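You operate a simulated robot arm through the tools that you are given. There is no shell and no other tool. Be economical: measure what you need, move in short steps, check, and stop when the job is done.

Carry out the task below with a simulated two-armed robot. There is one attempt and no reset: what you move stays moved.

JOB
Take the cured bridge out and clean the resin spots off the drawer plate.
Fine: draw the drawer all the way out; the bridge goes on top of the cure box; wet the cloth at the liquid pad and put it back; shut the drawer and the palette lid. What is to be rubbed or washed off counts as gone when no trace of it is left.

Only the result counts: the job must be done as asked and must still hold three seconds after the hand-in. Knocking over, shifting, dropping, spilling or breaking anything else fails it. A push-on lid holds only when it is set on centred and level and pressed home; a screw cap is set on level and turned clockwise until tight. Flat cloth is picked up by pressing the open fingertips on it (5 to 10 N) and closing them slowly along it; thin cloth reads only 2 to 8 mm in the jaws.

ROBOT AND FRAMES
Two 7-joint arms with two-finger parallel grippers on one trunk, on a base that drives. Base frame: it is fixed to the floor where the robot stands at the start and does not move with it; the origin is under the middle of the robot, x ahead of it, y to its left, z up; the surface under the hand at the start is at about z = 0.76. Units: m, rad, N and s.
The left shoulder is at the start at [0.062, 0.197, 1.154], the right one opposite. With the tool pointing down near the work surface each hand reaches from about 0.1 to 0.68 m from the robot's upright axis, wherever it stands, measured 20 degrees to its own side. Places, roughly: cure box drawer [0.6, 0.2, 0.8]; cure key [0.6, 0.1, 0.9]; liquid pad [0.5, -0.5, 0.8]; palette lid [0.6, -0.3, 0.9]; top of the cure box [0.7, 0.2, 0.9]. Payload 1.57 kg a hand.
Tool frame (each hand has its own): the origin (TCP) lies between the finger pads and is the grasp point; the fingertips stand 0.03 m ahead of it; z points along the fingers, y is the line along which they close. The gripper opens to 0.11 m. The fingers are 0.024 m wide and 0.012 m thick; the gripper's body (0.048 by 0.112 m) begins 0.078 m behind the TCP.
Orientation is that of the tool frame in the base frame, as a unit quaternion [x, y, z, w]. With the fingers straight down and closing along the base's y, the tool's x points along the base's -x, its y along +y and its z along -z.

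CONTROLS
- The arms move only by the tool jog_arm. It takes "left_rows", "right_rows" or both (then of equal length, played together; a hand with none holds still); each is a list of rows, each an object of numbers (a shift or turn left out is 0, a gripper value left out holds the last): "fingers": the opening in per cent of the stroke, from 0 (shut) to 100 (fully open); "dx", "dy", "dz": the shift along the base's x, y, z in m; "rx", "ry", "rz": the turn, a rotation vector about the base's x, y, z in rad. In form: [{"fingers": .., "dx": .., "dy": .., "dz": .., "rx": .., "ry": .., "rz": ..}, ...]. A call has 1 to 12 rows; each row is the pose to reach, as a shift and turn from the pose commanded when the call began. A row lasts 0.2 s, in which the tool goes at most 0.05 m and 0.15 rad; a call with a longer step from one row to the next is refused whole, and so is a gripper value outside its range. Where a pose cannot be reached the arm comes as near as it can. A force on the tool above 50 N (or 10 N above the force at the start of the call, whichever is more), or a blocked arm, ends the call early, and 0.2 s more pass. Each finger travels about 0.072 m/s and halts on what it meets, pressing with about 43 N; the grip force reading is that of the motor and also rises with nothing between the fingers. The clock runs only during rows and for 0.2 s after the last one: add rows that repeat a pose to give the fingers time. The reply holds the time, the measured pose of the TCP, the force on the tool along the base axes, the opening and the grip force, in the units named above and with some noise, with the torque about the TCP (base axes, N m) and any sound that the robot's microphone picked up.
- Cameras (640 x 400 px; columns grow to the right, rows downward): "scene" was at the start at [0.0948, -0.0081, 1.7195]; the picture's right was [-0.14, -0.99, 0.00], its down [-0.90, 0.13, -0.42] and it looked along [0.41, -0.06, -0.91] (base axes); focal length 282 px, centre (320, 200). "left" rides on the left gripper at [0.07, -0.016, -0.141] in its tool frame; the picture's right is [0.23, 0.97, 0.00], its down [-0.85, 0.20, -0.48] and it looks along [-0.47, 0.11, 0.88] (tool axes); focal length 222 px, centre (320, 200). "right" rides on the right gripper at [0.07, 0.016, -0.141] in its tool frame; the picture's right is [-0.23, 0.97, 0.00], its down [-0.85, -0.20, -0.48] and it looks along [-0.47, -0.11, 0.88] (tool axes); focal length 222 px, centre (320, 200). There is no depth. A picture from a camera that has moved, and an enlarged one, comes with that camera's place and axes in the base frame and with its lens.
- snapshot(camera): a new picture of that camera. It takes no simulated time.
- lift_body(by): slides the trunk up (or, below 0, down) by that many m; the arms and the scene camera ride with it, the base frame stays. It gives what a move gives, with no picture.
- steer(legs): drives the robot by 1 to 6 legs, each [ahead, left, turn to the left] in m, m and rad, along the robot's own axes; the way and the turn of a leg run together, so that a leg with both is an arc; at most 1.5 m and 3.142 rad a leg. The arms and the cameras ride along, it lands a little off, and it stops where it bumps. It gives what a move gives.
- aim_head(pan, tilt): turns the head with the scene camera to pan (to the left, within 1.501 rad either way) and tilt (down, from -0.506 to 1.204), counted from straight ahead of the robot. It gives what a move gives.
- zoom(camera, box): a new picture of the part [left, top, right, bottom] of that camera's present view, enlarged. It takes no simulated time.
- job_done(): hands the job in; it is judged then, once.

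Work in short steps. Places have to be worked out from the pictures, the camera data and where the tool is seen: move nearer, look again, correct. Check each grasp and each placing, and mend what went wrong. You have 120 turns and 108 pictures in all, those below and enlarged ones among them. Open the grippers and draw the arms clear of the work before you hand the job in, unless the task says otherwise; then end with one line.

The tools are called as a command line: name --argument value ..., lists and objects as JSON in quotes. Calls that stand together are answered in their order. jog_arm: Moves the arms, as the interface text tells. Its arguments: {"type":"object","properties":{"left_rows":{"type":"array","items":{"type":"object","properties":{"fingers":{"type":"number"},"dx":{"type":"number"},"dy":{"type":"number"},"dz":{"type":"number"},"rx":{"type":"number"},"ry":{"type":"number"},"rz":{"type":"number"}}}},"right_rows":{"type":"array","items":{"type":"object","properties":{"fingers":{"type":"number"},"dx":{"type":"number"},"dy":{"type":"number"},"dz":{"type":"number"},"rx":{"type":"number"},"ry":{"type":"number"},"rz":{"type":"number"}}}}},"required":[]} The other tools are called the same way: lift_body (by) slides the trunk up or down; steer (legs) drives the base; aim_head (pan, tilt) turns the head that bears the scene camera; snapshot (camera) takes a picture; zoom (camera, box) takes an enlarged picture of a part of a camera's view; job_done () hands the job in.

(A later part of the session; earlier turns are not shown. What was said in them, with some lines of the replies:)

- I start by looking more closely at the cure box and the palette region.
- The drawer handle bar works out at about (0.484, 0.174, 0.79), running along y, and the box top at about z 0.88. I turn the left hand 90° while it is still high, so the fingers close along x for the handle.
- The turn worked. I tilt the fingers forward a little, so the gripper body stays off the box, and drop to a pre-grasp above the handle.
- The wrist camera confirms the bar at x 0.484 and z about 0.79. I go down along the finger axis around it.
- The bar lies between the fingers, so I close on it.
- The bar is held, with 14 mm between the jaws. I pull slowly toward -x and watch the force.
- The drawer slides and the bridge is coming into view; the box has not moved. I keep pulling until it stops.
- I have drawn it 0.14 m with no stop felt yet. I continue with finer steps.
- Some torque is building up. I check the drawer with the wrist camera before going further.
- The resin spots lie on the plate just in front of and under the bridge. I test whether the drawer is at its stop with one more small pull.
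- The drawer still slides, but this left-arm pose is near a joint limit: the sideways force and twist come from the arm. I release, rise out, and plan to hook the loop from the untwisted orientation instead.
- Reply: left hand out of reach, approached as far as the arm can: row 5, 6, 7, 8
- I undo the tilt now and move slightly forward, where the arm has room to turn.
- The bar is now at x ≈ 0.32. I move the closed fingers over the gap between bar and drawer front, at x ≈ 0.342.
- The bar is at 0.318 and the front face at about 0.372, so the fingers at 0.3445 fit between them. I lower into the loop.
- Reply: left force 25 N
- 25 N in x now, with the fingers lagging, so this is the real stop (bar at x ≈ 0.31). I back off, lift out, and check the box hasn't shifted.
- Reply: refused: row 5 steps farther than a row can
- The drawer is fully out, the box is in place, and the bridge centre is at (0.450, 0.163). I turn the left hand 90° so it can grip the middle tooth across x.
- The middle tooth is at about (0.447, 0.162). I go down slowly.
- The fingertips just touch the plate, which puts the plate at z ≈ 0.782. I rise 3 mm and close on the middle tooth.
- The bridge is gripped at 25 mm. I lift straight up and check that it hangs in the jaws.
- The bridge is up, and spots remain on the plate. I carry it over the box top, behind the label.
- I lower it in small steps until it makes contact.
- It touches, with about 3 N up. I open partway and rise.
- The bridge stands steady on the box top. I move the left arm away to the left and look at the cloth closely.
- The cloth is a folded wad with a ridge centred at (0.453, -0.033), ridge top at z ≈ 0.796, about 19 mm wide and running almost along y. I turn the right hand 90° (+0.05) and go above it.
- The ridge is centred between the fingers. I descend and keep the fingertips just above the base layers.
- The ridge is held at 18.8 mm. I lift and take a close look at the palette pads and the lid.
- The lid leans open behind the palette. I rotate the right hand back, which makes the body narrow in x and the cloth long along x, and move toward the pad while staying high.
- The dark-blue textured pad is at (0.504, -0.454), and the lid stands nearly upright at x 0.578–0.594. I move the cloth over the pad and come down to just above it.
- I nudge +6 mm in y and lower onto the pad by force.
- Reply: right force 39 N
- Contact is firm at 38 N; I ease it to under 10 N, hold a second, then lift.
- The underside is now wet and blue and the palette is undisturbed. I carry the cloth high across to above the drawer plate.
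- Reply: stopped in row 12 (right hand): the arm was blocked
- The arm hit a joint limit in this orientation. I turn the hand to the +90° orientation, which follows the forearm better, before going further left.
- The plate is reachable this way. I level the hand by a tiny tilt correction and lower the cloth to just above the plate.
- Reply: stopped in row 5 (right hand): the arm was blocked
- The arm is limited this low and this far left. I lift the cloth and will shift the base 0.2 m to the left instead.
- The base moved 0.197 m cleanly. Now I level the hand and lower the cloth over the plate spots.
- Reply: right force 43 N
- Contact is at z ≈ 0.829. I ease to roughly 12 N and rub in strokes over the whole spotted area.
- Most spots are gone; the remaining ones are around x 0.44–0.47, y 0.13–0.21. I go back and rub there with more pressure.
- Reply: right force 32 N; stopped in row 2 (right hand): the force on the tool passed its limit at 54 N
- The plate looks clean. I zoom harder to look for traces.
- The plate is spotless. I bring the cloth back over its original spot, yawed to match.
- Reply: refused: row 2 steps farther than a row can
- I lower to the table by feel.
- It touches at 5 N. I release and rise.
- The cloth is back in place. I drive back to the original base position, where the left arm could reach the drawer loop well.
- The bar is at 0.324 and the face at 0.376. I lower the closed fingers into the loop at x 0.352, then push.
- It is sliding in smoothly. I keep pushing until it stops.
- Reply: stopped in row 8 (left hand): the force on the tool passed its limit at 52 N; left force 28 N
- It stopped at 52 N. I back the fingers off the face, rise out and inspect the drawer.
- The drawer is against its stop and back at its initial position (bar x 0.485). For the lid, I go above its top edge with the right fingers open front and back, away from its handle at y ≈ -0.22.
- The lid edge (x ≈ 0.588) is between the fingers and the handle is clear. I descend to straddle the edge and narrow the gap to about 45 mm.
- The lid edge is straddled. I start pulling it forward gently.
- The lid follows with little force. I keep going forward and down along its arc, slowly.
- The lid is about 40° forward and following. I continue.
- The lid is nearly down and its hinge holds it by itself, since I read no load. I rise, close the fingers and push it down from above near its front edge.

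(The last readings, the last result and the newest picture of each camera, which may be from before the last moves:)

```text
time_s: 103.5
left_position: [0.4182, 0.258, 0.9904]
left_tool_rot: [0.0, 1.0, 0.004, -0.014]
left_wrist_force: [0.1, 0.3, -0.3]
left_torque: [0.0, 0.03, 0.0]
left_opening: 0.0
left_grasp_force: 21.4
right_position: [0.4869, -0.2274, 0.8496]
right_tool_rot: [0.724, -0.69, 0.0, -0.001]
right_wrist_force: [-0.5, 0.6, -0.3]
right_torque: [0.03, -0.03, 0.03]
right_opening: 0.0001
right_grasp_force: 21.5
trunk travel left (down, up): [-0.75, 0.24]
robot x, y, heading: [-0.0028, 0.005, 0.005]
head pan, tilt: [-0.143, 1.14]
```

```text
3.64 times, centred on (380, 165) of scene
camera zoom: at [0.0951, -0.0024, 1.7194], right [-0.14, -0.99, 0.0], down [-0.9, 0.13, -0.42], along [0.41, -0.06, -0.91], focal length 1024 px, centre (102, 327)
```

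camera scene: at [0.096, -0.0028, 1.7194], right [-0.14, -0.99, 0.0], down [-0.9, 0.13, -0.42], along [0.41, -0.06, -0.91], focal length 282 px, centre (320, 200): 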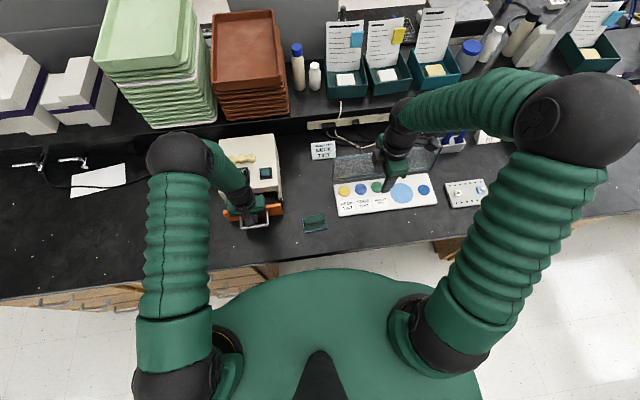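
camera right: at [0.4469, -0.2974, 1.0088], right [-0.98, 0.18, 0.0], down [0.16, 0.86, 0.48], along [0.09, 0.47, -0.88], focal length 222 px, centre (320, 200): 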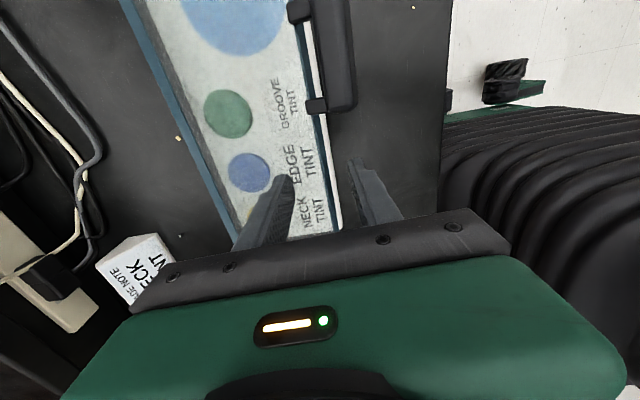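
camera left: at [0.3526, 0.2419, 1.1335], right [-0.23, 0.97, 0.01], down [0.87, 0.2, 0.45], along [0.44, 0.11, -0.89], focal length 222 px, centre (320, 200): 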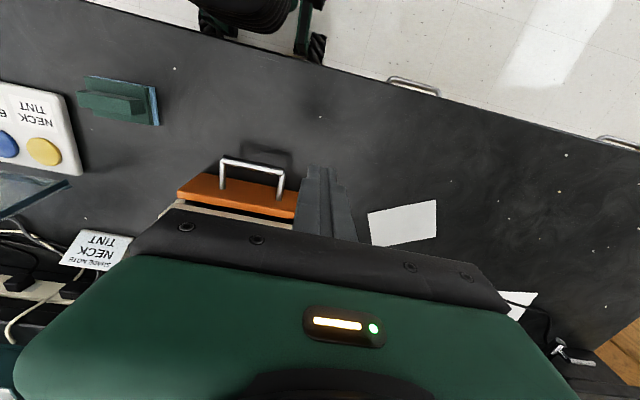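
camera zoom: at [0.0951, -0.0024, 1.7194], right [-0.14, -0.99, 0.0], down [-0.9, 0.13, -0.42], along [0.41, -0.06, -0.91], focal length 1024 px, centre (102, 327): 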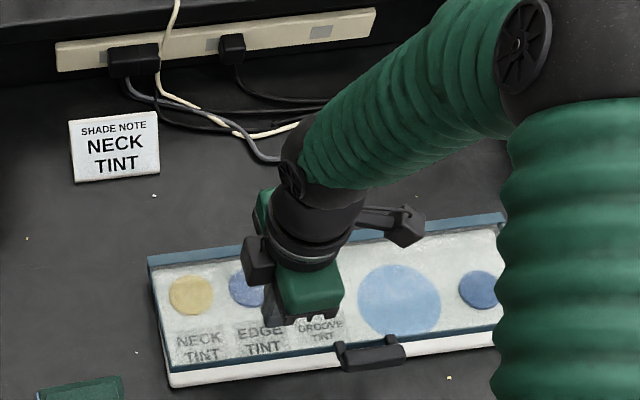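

It goes down with the finger. I continue until firm contact.

jog_arm --right_rows '[{"dz": -0.005}, {"dz": -0.01}, {"dz": -0.014}, {"dz": -0.018}, {"dz": -0.022}, {"dz": -0.026}]'

zoom --camera "scene" --box '[300, 110, 460, 220]'

```text
time_s: 104.9
left_position: [0.4177, 0.2583, 0.9912]
left_tool_rot: [0.0, 1.0, 0.004, -0.014]
left_wrist_force: [0.4, -0.3, -0.5]
left_torque: [0.0, 0.0, -0.02]
left_opening: 0.0001
left_grasp_force: 21.5
right_position: [0.4851, -0.227, 0.8226]
right_tool_rot: [0.724, -0.69, 0.001, -0.001]
right_wrist_force: [0.3, -0.9, 1.4]
right_torque: [0.01, 0.0, 0.0]
right_opening: 0.0001
right_grasp_force: 21.7
trunk travel left (down, up): [-0.75, 0.24]
robot x, y, heading: [0.005, 0.0055, 0.004]
head pan, tilt: [-0.143, 1.14]
```

```text
3.64 times, centred on (380, 165) of scene
camera zoom: at [0.0942, -0.0021, 1.7196], right [-0.14, -0.99, 0.0], down [-0.9, 0.13, -0.42], along [0.41, -0.06, -0.91], focal length 1024 px, centre (102, 327)
```

zoom: 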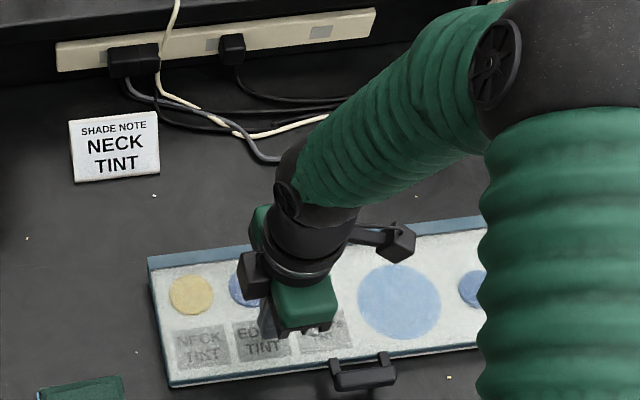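

jog_arm --right_rows '[{"dz": -0.004}, {"dz": -0.007}, {"dz": -0.01}, {"dz": -0.013}, {"dz": -0.016}]'

```text
time_s: 105.6
left_position: [0.4131, 0.2593, 0.9919]
left_tool_rot: [-0.001, 1.0, 0.001, -0.012]
left_wrist_force: [0.2, -0.2, 0.2]
left_torque: [-0.01, 0.04, 0.01]
left_opening: 0.0
left_grasp_force: 21.5
right_position: [0.4848, -0.2263, 0.8231]
right_tool_rot: [0.723, -0.691, 0.006, -0.002]
right_wrist_force: [-14.5, 0.3, 38.8]
right_torque: [0.43, 0.49, 0.23]
right_opening: 0.0003
right_grasp_force: 21.4
trunk travel left (down, up): [-0.75, 0.24]
robot x, y, heading: [0.0015, 0.0079, -0.003]
head pan, tilt: [-0.143, 1.14]
stopped in row 3 (right hand): the force on the tool passed its limit at 55 N (the readings are from after the stop); the commanded pose is now the measured one
```

The lid is firmly seated. I lift off and draw both arms clear, then inspect.

jog_arm --right_rows '[{"dz": 0.03}, {"dz": 0.07}, {"dz": 0.11}, {"dz": 0.15}, {"dz": 0.19}, {"dz": 0.23, "dy": -0.02}, {"dz": 0.25, "dx": -0.03, "dy": -0.05}, {"dz": 0.26, "dx": -0.07, "dy": -0.08, "fingers": 50}, {"dz": 0.26, "dx": -0.1, "dy": -0.11, "fingers": 50}]' --left_rows '[{"dz": 0.02}, {"dz": 0.04}, {"dz": 0.06}, {"dz": 0.06, "dy": 0.03}, {"dz": 0.06, "dy": 0.06}, {"dz": 0.06, "dy": 0.09}, {"dz": 0.06, "dy": 0.12}, {"dz": 0.06, "dy": 0.15, "fingers": 50}, {"dz": 0.06, "dy": 0.17, "fingers": 50}]'

snapshot --camera "scene"

zoom --camera "scene" --box '[300, 110, 460, 220]'

zoom --camera "scene" --box '[140, 120, 340, 245]'

```text
refused: row 8 steps farther than a row can; nothing moved
```

```text
15 pictures are left
camera scene: at [0.0851, 0.0015, 1.7205], right [-0.14, -0.99, 0.0], down [-0.9, 0.13, -0.42], along [0.42, -0.06, -0.91], focal length 282 px, centre (320, 200)
```

scene: 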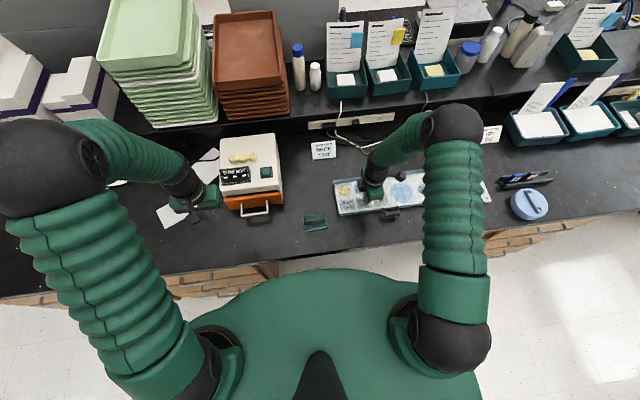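

```text
3.64 times, centred on (380, 165) of scene
camera zoom: at [0.0851, 0.0015, 1.7205], right [-0.14, -0.99, 0.0], down [-0.9, 0.13, -0.42], along [0.42, -0.06, -0.91], focal length 1024 px, centre (102, 327)
```

zoom: 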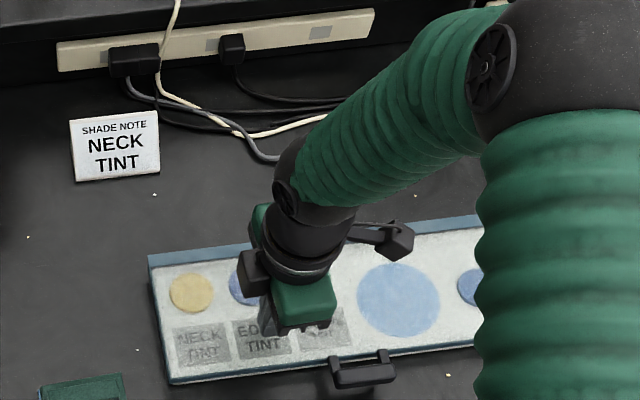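

```text
3.20 times, centred on (240, 182) of scene
camera zoom: at [0.0851, 0.0015, 1.7205], right [-0.14, -0.99, 0.0], down [-0.9, 0.13, -0.42], along [0.42, -0.06, -0.91], focal length 901 px, centre (576, 256)
```

zoom: 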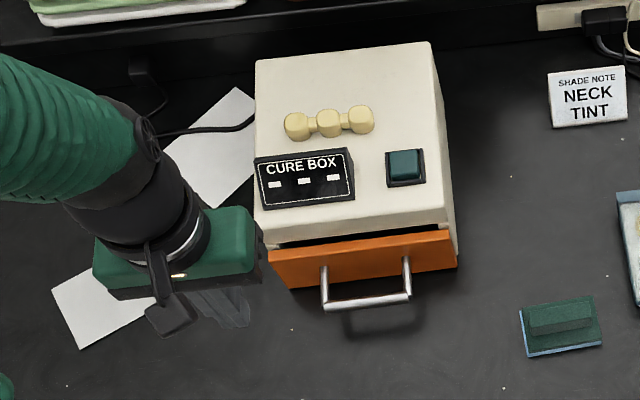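

A step was too long, so I retract again with smaller ones.

jog_arm --right_rows '[{"dz": 0.03}, {"dz": 0.07}, {"dz": 0.11}, {"dz": 0.15}, {"dz": 0.19}, {"dz": 0.23}, {"dz": 0.25, "dx": -0.02, "dy": -0.02}, {"dz": 0.25, "dx": -0.05, "dy": -0.04, "fingers": 50}, {"dz": 0.25, "dx": -0.07, "dy": -0.06, "fingers": 50}, {"dz": 0.25, "dx": -0.07, "dy": -0.06, "fingers": 50}]' --left_rows '[{"dz": 0.02}, {"dz": 0.04}, {"dz": 0.06}, {"dz": 0.06, "dy": 0.03}, {"dz": 0.06, "dy": 0.06}, {"dz": 0.06, "dy": 0.09}, {"dz": 0.06, "dy": 0.12}, {"dz": 0.06, "dy": 0.15, "fingers": 50}, {"dz": 0.06, "dy": 0.17, "fingers": 50}, {"dz": 0.06, "dy": 0.17, "fingers": 50}]'

zoom --camera "scene" --box '[300, 110, 460, 220]'

snapshot --camera "right"

zoom --camera "scene" --box '[140, 120, 340, 245]'

```text
time_s: 107.8
left_position: [0.4184, 0.4278, 1.05]
left_tool_rot: [0.001, 1.0, 0.003, -0.015]
left_wrist_force: [-0.5, -0.4, 0.7]
left_torque: [-0.03, -0.04, -0.01]
left_opening: 0.0549
left_grasp_force: 0.1
right_position: [0.4202, -0.2869, 1.0667]
right_tool_rot: [0.723, -0.691, 0.003, -0.002]
right_wrist_force: [0.4, 0.8, -0.1]
right_torque: [0.0, -0.01, -0.01]
right_opening: 0.055
right_grasp_force: 0.1
trunk travel left (down, up): [-0.75, 0.24]
robot x, y, heading: [-0.0057, 0.0054, -0.003]
head pan, tilt: [-0.143, 1.14]
```

```text
3.64 times, centred on (380, 165) of scene
camera zoom: at [0.0946, -0.0016, 1.7195], right [-0.14, -0.99, 0.0], down [-0.9, 0.13, -0.42], along [0.41, -0.06, -0.91], focal length 1024 px, centre (102, 327)
```

zoom: 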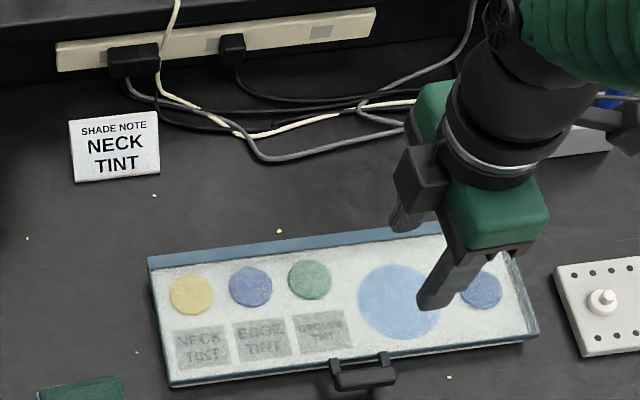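

```text
11 pictures are left
camera right: at [0.4044, -0.3579, 1.2085], right [-0.98, 0.18, -0.01], down [0.16, 0.86, 0.48], along [0.09, 0.47, -0.88], focal length 222 px, centre (320, 200)
```

right: 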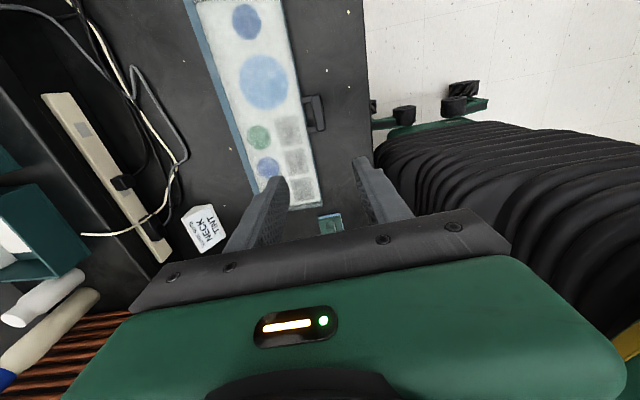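

```text
3.20 times, centred on (240, 182) of scene
camera zoom: at [0.0946, -0.0016, 1.7195], right [-0.14, -0.99, 0.0], down [-0.9, 0.13, -0.42], along [0.41, -0.06, -0.91], focal length 901 px, centre (576, 256)
```

zoom: 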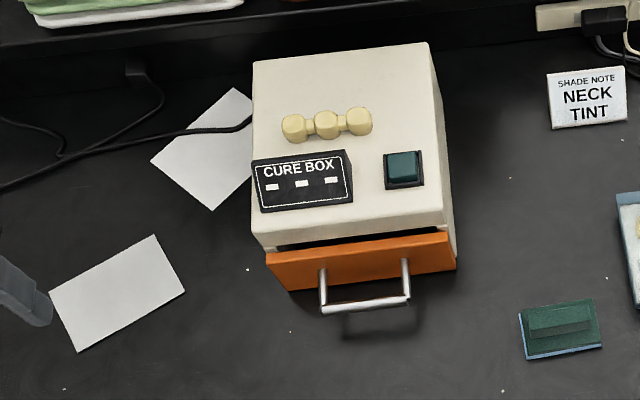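

Everything is in place: lid shut flat, drawer shut, bridge on top. By my triangulation, though, the cloth sits about 12 mm nearer than at first, so I go above it to check from a second view and set it exactly.

jog_arm --right_rows '[{"dx": 0.005, "dy": 0.045}, {"dx": 0.01, "dy": 0.09}, {"dx": 0.015, "dy": 0.135}, {"dx": 0.02, "dy": 0.18}, {"dx": 0.02, "dy": 0.22}, {"dx": 0.02, "dy": 0.25, "dz": -0.02}, {"dx": 0.02, "dy": 0.25, "dz": -0.06}, {"dx": 0.02, "dy": 0.25, "dz": -0.1}, {"dx": 0.02, "dy": 0.25, "dz": -0.14}]'

snapshot --camera "right"

```text
time_s: 109.8
left_position: [0.4186, 0.4276, 1.0506]
left_tool_rot: [0.0, 1.0, 0.003, -0.015]
left_wrist_force: [0.2, -0.7, -0.1]
left_torque: [-0.03, 0.01, 0.01]
left_opening: 0.0551
left_grasp_force: 0.1
right_position: [0.4411, -0.036, 0.9276]
right_tool_rot: [0.724, -0.69, 0.004, -0.001]
right_wrist_force: [0.6, 0.4, -0.6]
right_torque: [-0.02, 0.0, 0.01]
right_opening: 0.0548
right_grasp_force: 0.1
trunk travel left (down, up): [-0.75, 0.24]
robot x, y, heading: [-0.0024, 0.0074, -0.0]
head pan, tilt: [-0.143, 1.14]
```

```text
9 pictures are left
camera right: at [0.4263, -0.1052, 1.0695], right [-0.98, 0.18, -0.01], down [0.16, 0.87, 0.48], along [0.09, 0.47, -0.88], focal length 222 px, centre (320, 200)
```

right: 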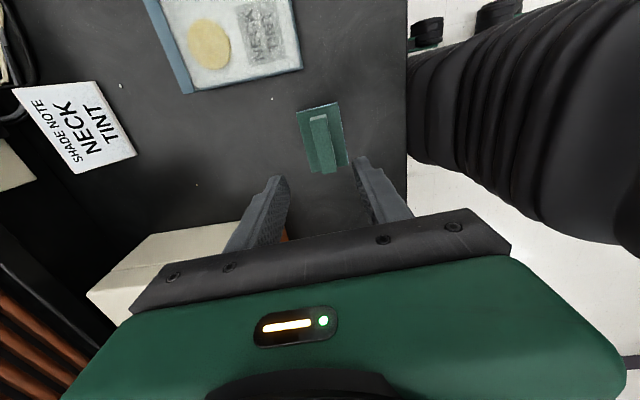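

Both views agree: the ridge is at x ≈ 0.437, not 0.4535. I regrip it there.

jog_arm --right_rows '[{"dx": -0.004, "dz": -0.04}, {"dx": -0.004, "dz": -0.08}, {"dx": -0.004, "dz": -0.105}, {"dx": -0.004, "dz": -0.115}, {"dx": -0.004, "dz": -0.117}]'

snapshot --camera "right"

```text
time_s: 111.0
left_position: [0.4172, 0.4286, 1.0502]
left_tool_rot: [0.0, 1.0, 0.003, -0.015]
left_wrist_force: [-0.4, -0.2, -0.5]
left_torque: [-0.02, 0.03, 0.01]
left_opening: 0.0549
left_grasp_force: 0.0
right_position: [0.4348, -0.0364, 0.8106]
right_tool_rot: [0.724, -0.69, 0.004, -0.002]
right_wrist_force: [-0.1, 0.3, 0.7]
right_torque: [0.0, 0.01, 0.01]
right_opening: 0.055
right_grasp_force: 0.1
trunk travel left (down, up): [-0.75, 0.24]
robot x, y, heading: [-0.0013, 0.0053, 0.002]
head pan, tilt: [-0.143, 1.14]
```

```text
8 pictures are left
camera right: at [0.4203, -0.1068, 0.952], right [-0.98, 0.18, -0.01], down [0.16, 0.86, 0.48], along [0.09, 0.47, -0.88], focal length 222 px, centre (320, 200)
```

right: 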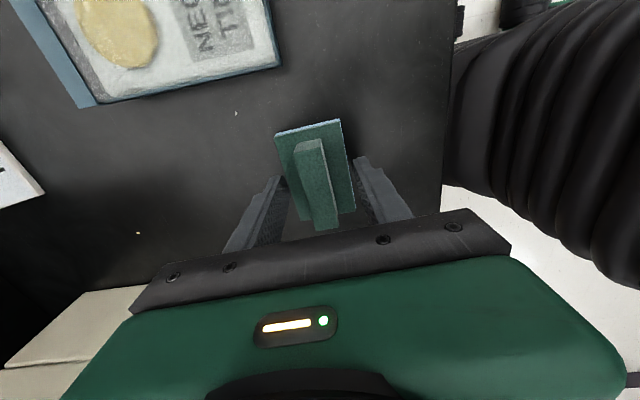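

I shift 4 mm to centre and close.

jog_arm --right_rows '[{"dx": 0.004}, {"dx": 0.004, "fingers": 30}, {"dx": 0.004, "fingers": 15}, {"dx": 0.004, "fingers": 5}, {"dx": 0.004, "fingers": 0}, {"dx": 0.004, "fingers": 0}, {"dx": 0.004, "dz": 0.02}, {"dx": 0.012, "dz": 0.03}, {"dx": 0.019, "dz": 0.03}]'

```text
time_s: 113.0
left_position: [0.4183, 0.4287, 1.049]
left_tool_rot: [0.001, 1.0, 0.003, -0.015]
left_wrist_force: [-0.5, -0.3, 0.3]
left_torque: [0.02, -0.02, -0.02]
left_opening: 0.0552
left_grasp_force: 0.0
right_position: [0.4544, -0.0373, 0.8405]
right_tool_rot: [0.724, -0.69, 0.004, -0.002]
right_wrist_force: [0.3, -0.2, -1.0]
right_torque: [0.01, -0.03, -0.02]
right_opening: 0.019
right_grasp_force: 33.9
trunk travel left (down, up): [-0.75, 0.24]
robot x, y, heading: [-0.0044, 0.0023, 0.004]
head pan, tilt: [-0.143, 1.14]
```

jog_arm --right_rows '[{"dz": -0.015}, {"dz": -0.024}, {"dz": -0.028}, {"dz": -0.0305}]'

```text
time_s: 114.0
left_position: [0.4181, 0.4287, 1.0507]
left_tool_rot: [0.0, 1.0, 0.002, -0.014]
left_wrist_force: [0.1, -0.1, 0.6]
left_torque: [-0.03, 0.0, 0.01]
left_opening: 0.0549
left_grasp_force: 0.0
right_position: [0.4546, -0.0368, 0.8117]
right_tool_rot: [0.723, -0.69, 0.004, -0.002]
right_wrist_force: [0.3, 0.7, -1.4]
right_torque: [-0.03, 0.02, 0.0]
right_opening: 0.0192
right_grasp_force: 33.4
trunk travel left (down, up): [-0.75, 0.24]
robot x, y, heading: [-0.0038, 0.0059, -0.001]
head pan, tilt: [-0.143, 1.14]
```

jog_arm --right_rows '[{"dz": -0.001}, {"dz": -0.002}, {"dz": -0.0025}]'

```text
time_s: 114.8
left_position: [0.416, 0.4279, 1.0497]
left_tool_rot: [0.0, 1.0, 0.004, -0.013]
left_wrist_force: [0.2, 0.4, -0.6]
left_torque: [0.03, 0.0, -0.02]
left_opening: 0.055
left_grasp_force: 0.0
right_position: [0.4549, -0.0356, 0.8106]
right_tool_rot: [0.723, -0.691, 0.005, -0.003]
right_wrist_force: [3.0, 0.1, 25.0]
right_torque: [-0.15, 0.37, 0.03]
right_opening: 0.0192
right_grasp_force: 33.3
trunk travel left (down, up): [-0.75, 0.24]
robot x, y, heading: [-0.003, 0.0053, -0.0]
head pan, tilt: [-0.143, 1.14]
```

Contact made. I ease off the pressure, release slowly and rise straight up.

jog_arm --right_rows '[{"dz": 0.0015}, {"dz": 0.0015, "fingers": 22}, {"dz": 0.0015, "fingers": 30}, {"dz": 0.0015, "fingers": 45}, {"dz": 0.0015, "fingers": 50}, {"dz": 0.03}, {"dz": 0.07}, {"dz": 0.11}, {"dz": 0.15}, {"dz": 0.19}, {"dz": 0.23}]'

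zoom --camera "scene" --box '[270, 190, 350, 240]'

```text
time_s: 117.2
left_position: [0.4172, 0.4276, 1.0505]
left_tool_rot: [0.0, 1.0, 0.003, -0.014]
left_wrist_force: [0.3, 0.4, 0.0]
left_torque: [0.0, 0.0, 0.03]
left_opening: 0.0552
left_grasp_force: 0.0
right_position: [0.455, -0.0368, 1.0418]
right_tool_rot: [0.723, -0.69, 0.003, -0.002]
right_wrist_force: [0.3, 0.1, 0.0]
right_torque: [0.01, 0.02, 0.01]
right_opening: 0.0553
right_grasp_force: 0.1
trunk travel left (down, up): [-0.75, 0.24]
robot x, y, heading: [-0.0014, 0.0054, 0.003]
head pan, tilt: [-0.143, 1.14]
```

```text
8.00 times, centred on (310, 215) of scene
camera zoom: at [0.0926, -0.0002, 1.7195], right [-0.14, -0.99, 0.0], down [-0.9, 0.13, -0.42], along [0.41, -0.06, -0.91], focal length 2252 px, centre (400, 80)
```

zoom: 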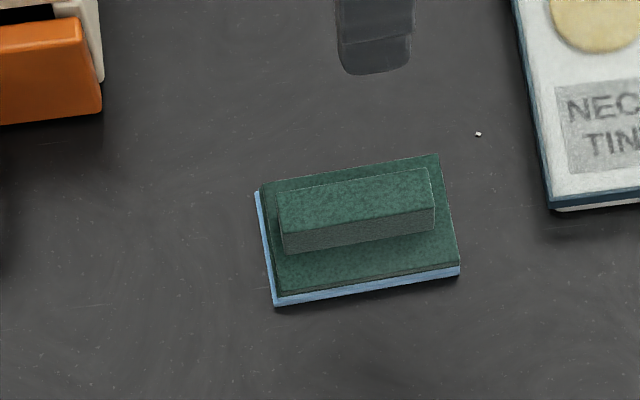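

The cloth now matches its original placement relative to the table marks. I draw the right arm clear and take a last overall look.

jog_arm --right_rows '[{"dz": 0.03, "dy": -0.03}, {"dz": 0.06, "dy": -0.06}, {"dz": 0.06, "dx": -0.02, "dy": -0.1}, {"dz": 0.06, "dx": -0.04, "dy": -0.14}, {"dz": 0.06, "dx": -0.06, "dy": -0.18}]'

snapshot --camera "scene"

zoom --camera "scene" --box '[200, 120, 460, 245]'

```text
time_s: 118.4
left_position: [0.4159, 0.427, 1.0503]
left_tool_rot: [0.0, 1.0, 0.004, -0.014]
left_wrist_force: [-0.1, -0.8, 0.2]
left_torque: [0.0, 0.01, -0.02]
left_opening: 0.055
left_grasp_force: 0.0
right_position: [0.3918, -0.2185, 1.0996]
right_tool_rot: [0.723, -0.691, 0.005, -0.003]
right_wrist_force: [0.3, -0.1, -0.7]
right_torque: [0.03, -0.01, 0.0]
right_opening: 0.0551
right_grasp_force: 0.0
trunk travel left (down, up): [-0.75, 0.24]
robot x, y, heading: [-0.0028, 0.0096, 0.003]
head pan, tilt: [-0.143, 1.14]
```

```text
6 pictures are left
camera scene: at [0.0918, -0.0025, 1.7196], right [-0.14, -0.99, 0.0], down [-0.9, 0.13, -0.42], along [0.41, -0.06, -0.91], focal length 282 px, centre (320, 200)
```

scene: 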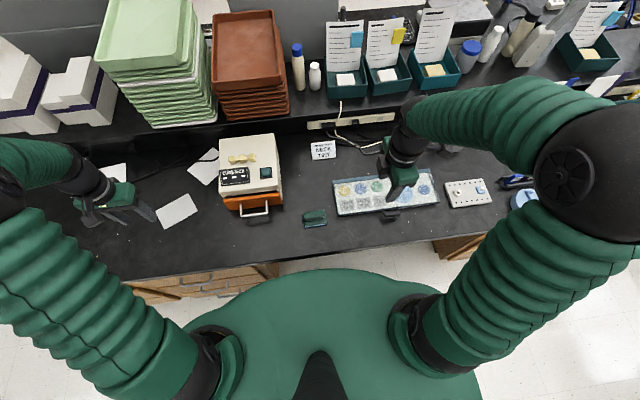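

```text
2.46 times, centred on (330, 182) of scene
camera zoom: at [0.0918, -0.0025, 1.7196], right [-0.14, -0.99, 0.0], down [-0.9, 0.13, -0.42], along [0.41, -0.06, -0.91], focal length 693 px, centre (295, 243)
```

zoom: 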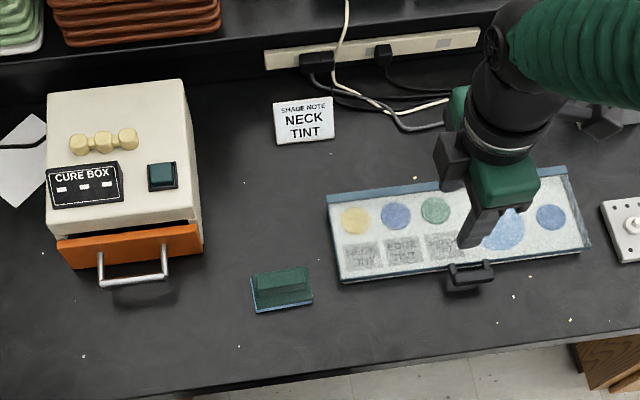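

Everything is as asked: bridge on the box, plate clean, drawer and lid shut, cloth back, grippers open and arms clear. I hand the job in.

job_done

```text
The job is handed in.
```

The bridge is on top of the cure box and no resin spots show on the drawer plate; the wetted cloth is back in its place, the drawer and palette lid are shut, and the job is handed in.
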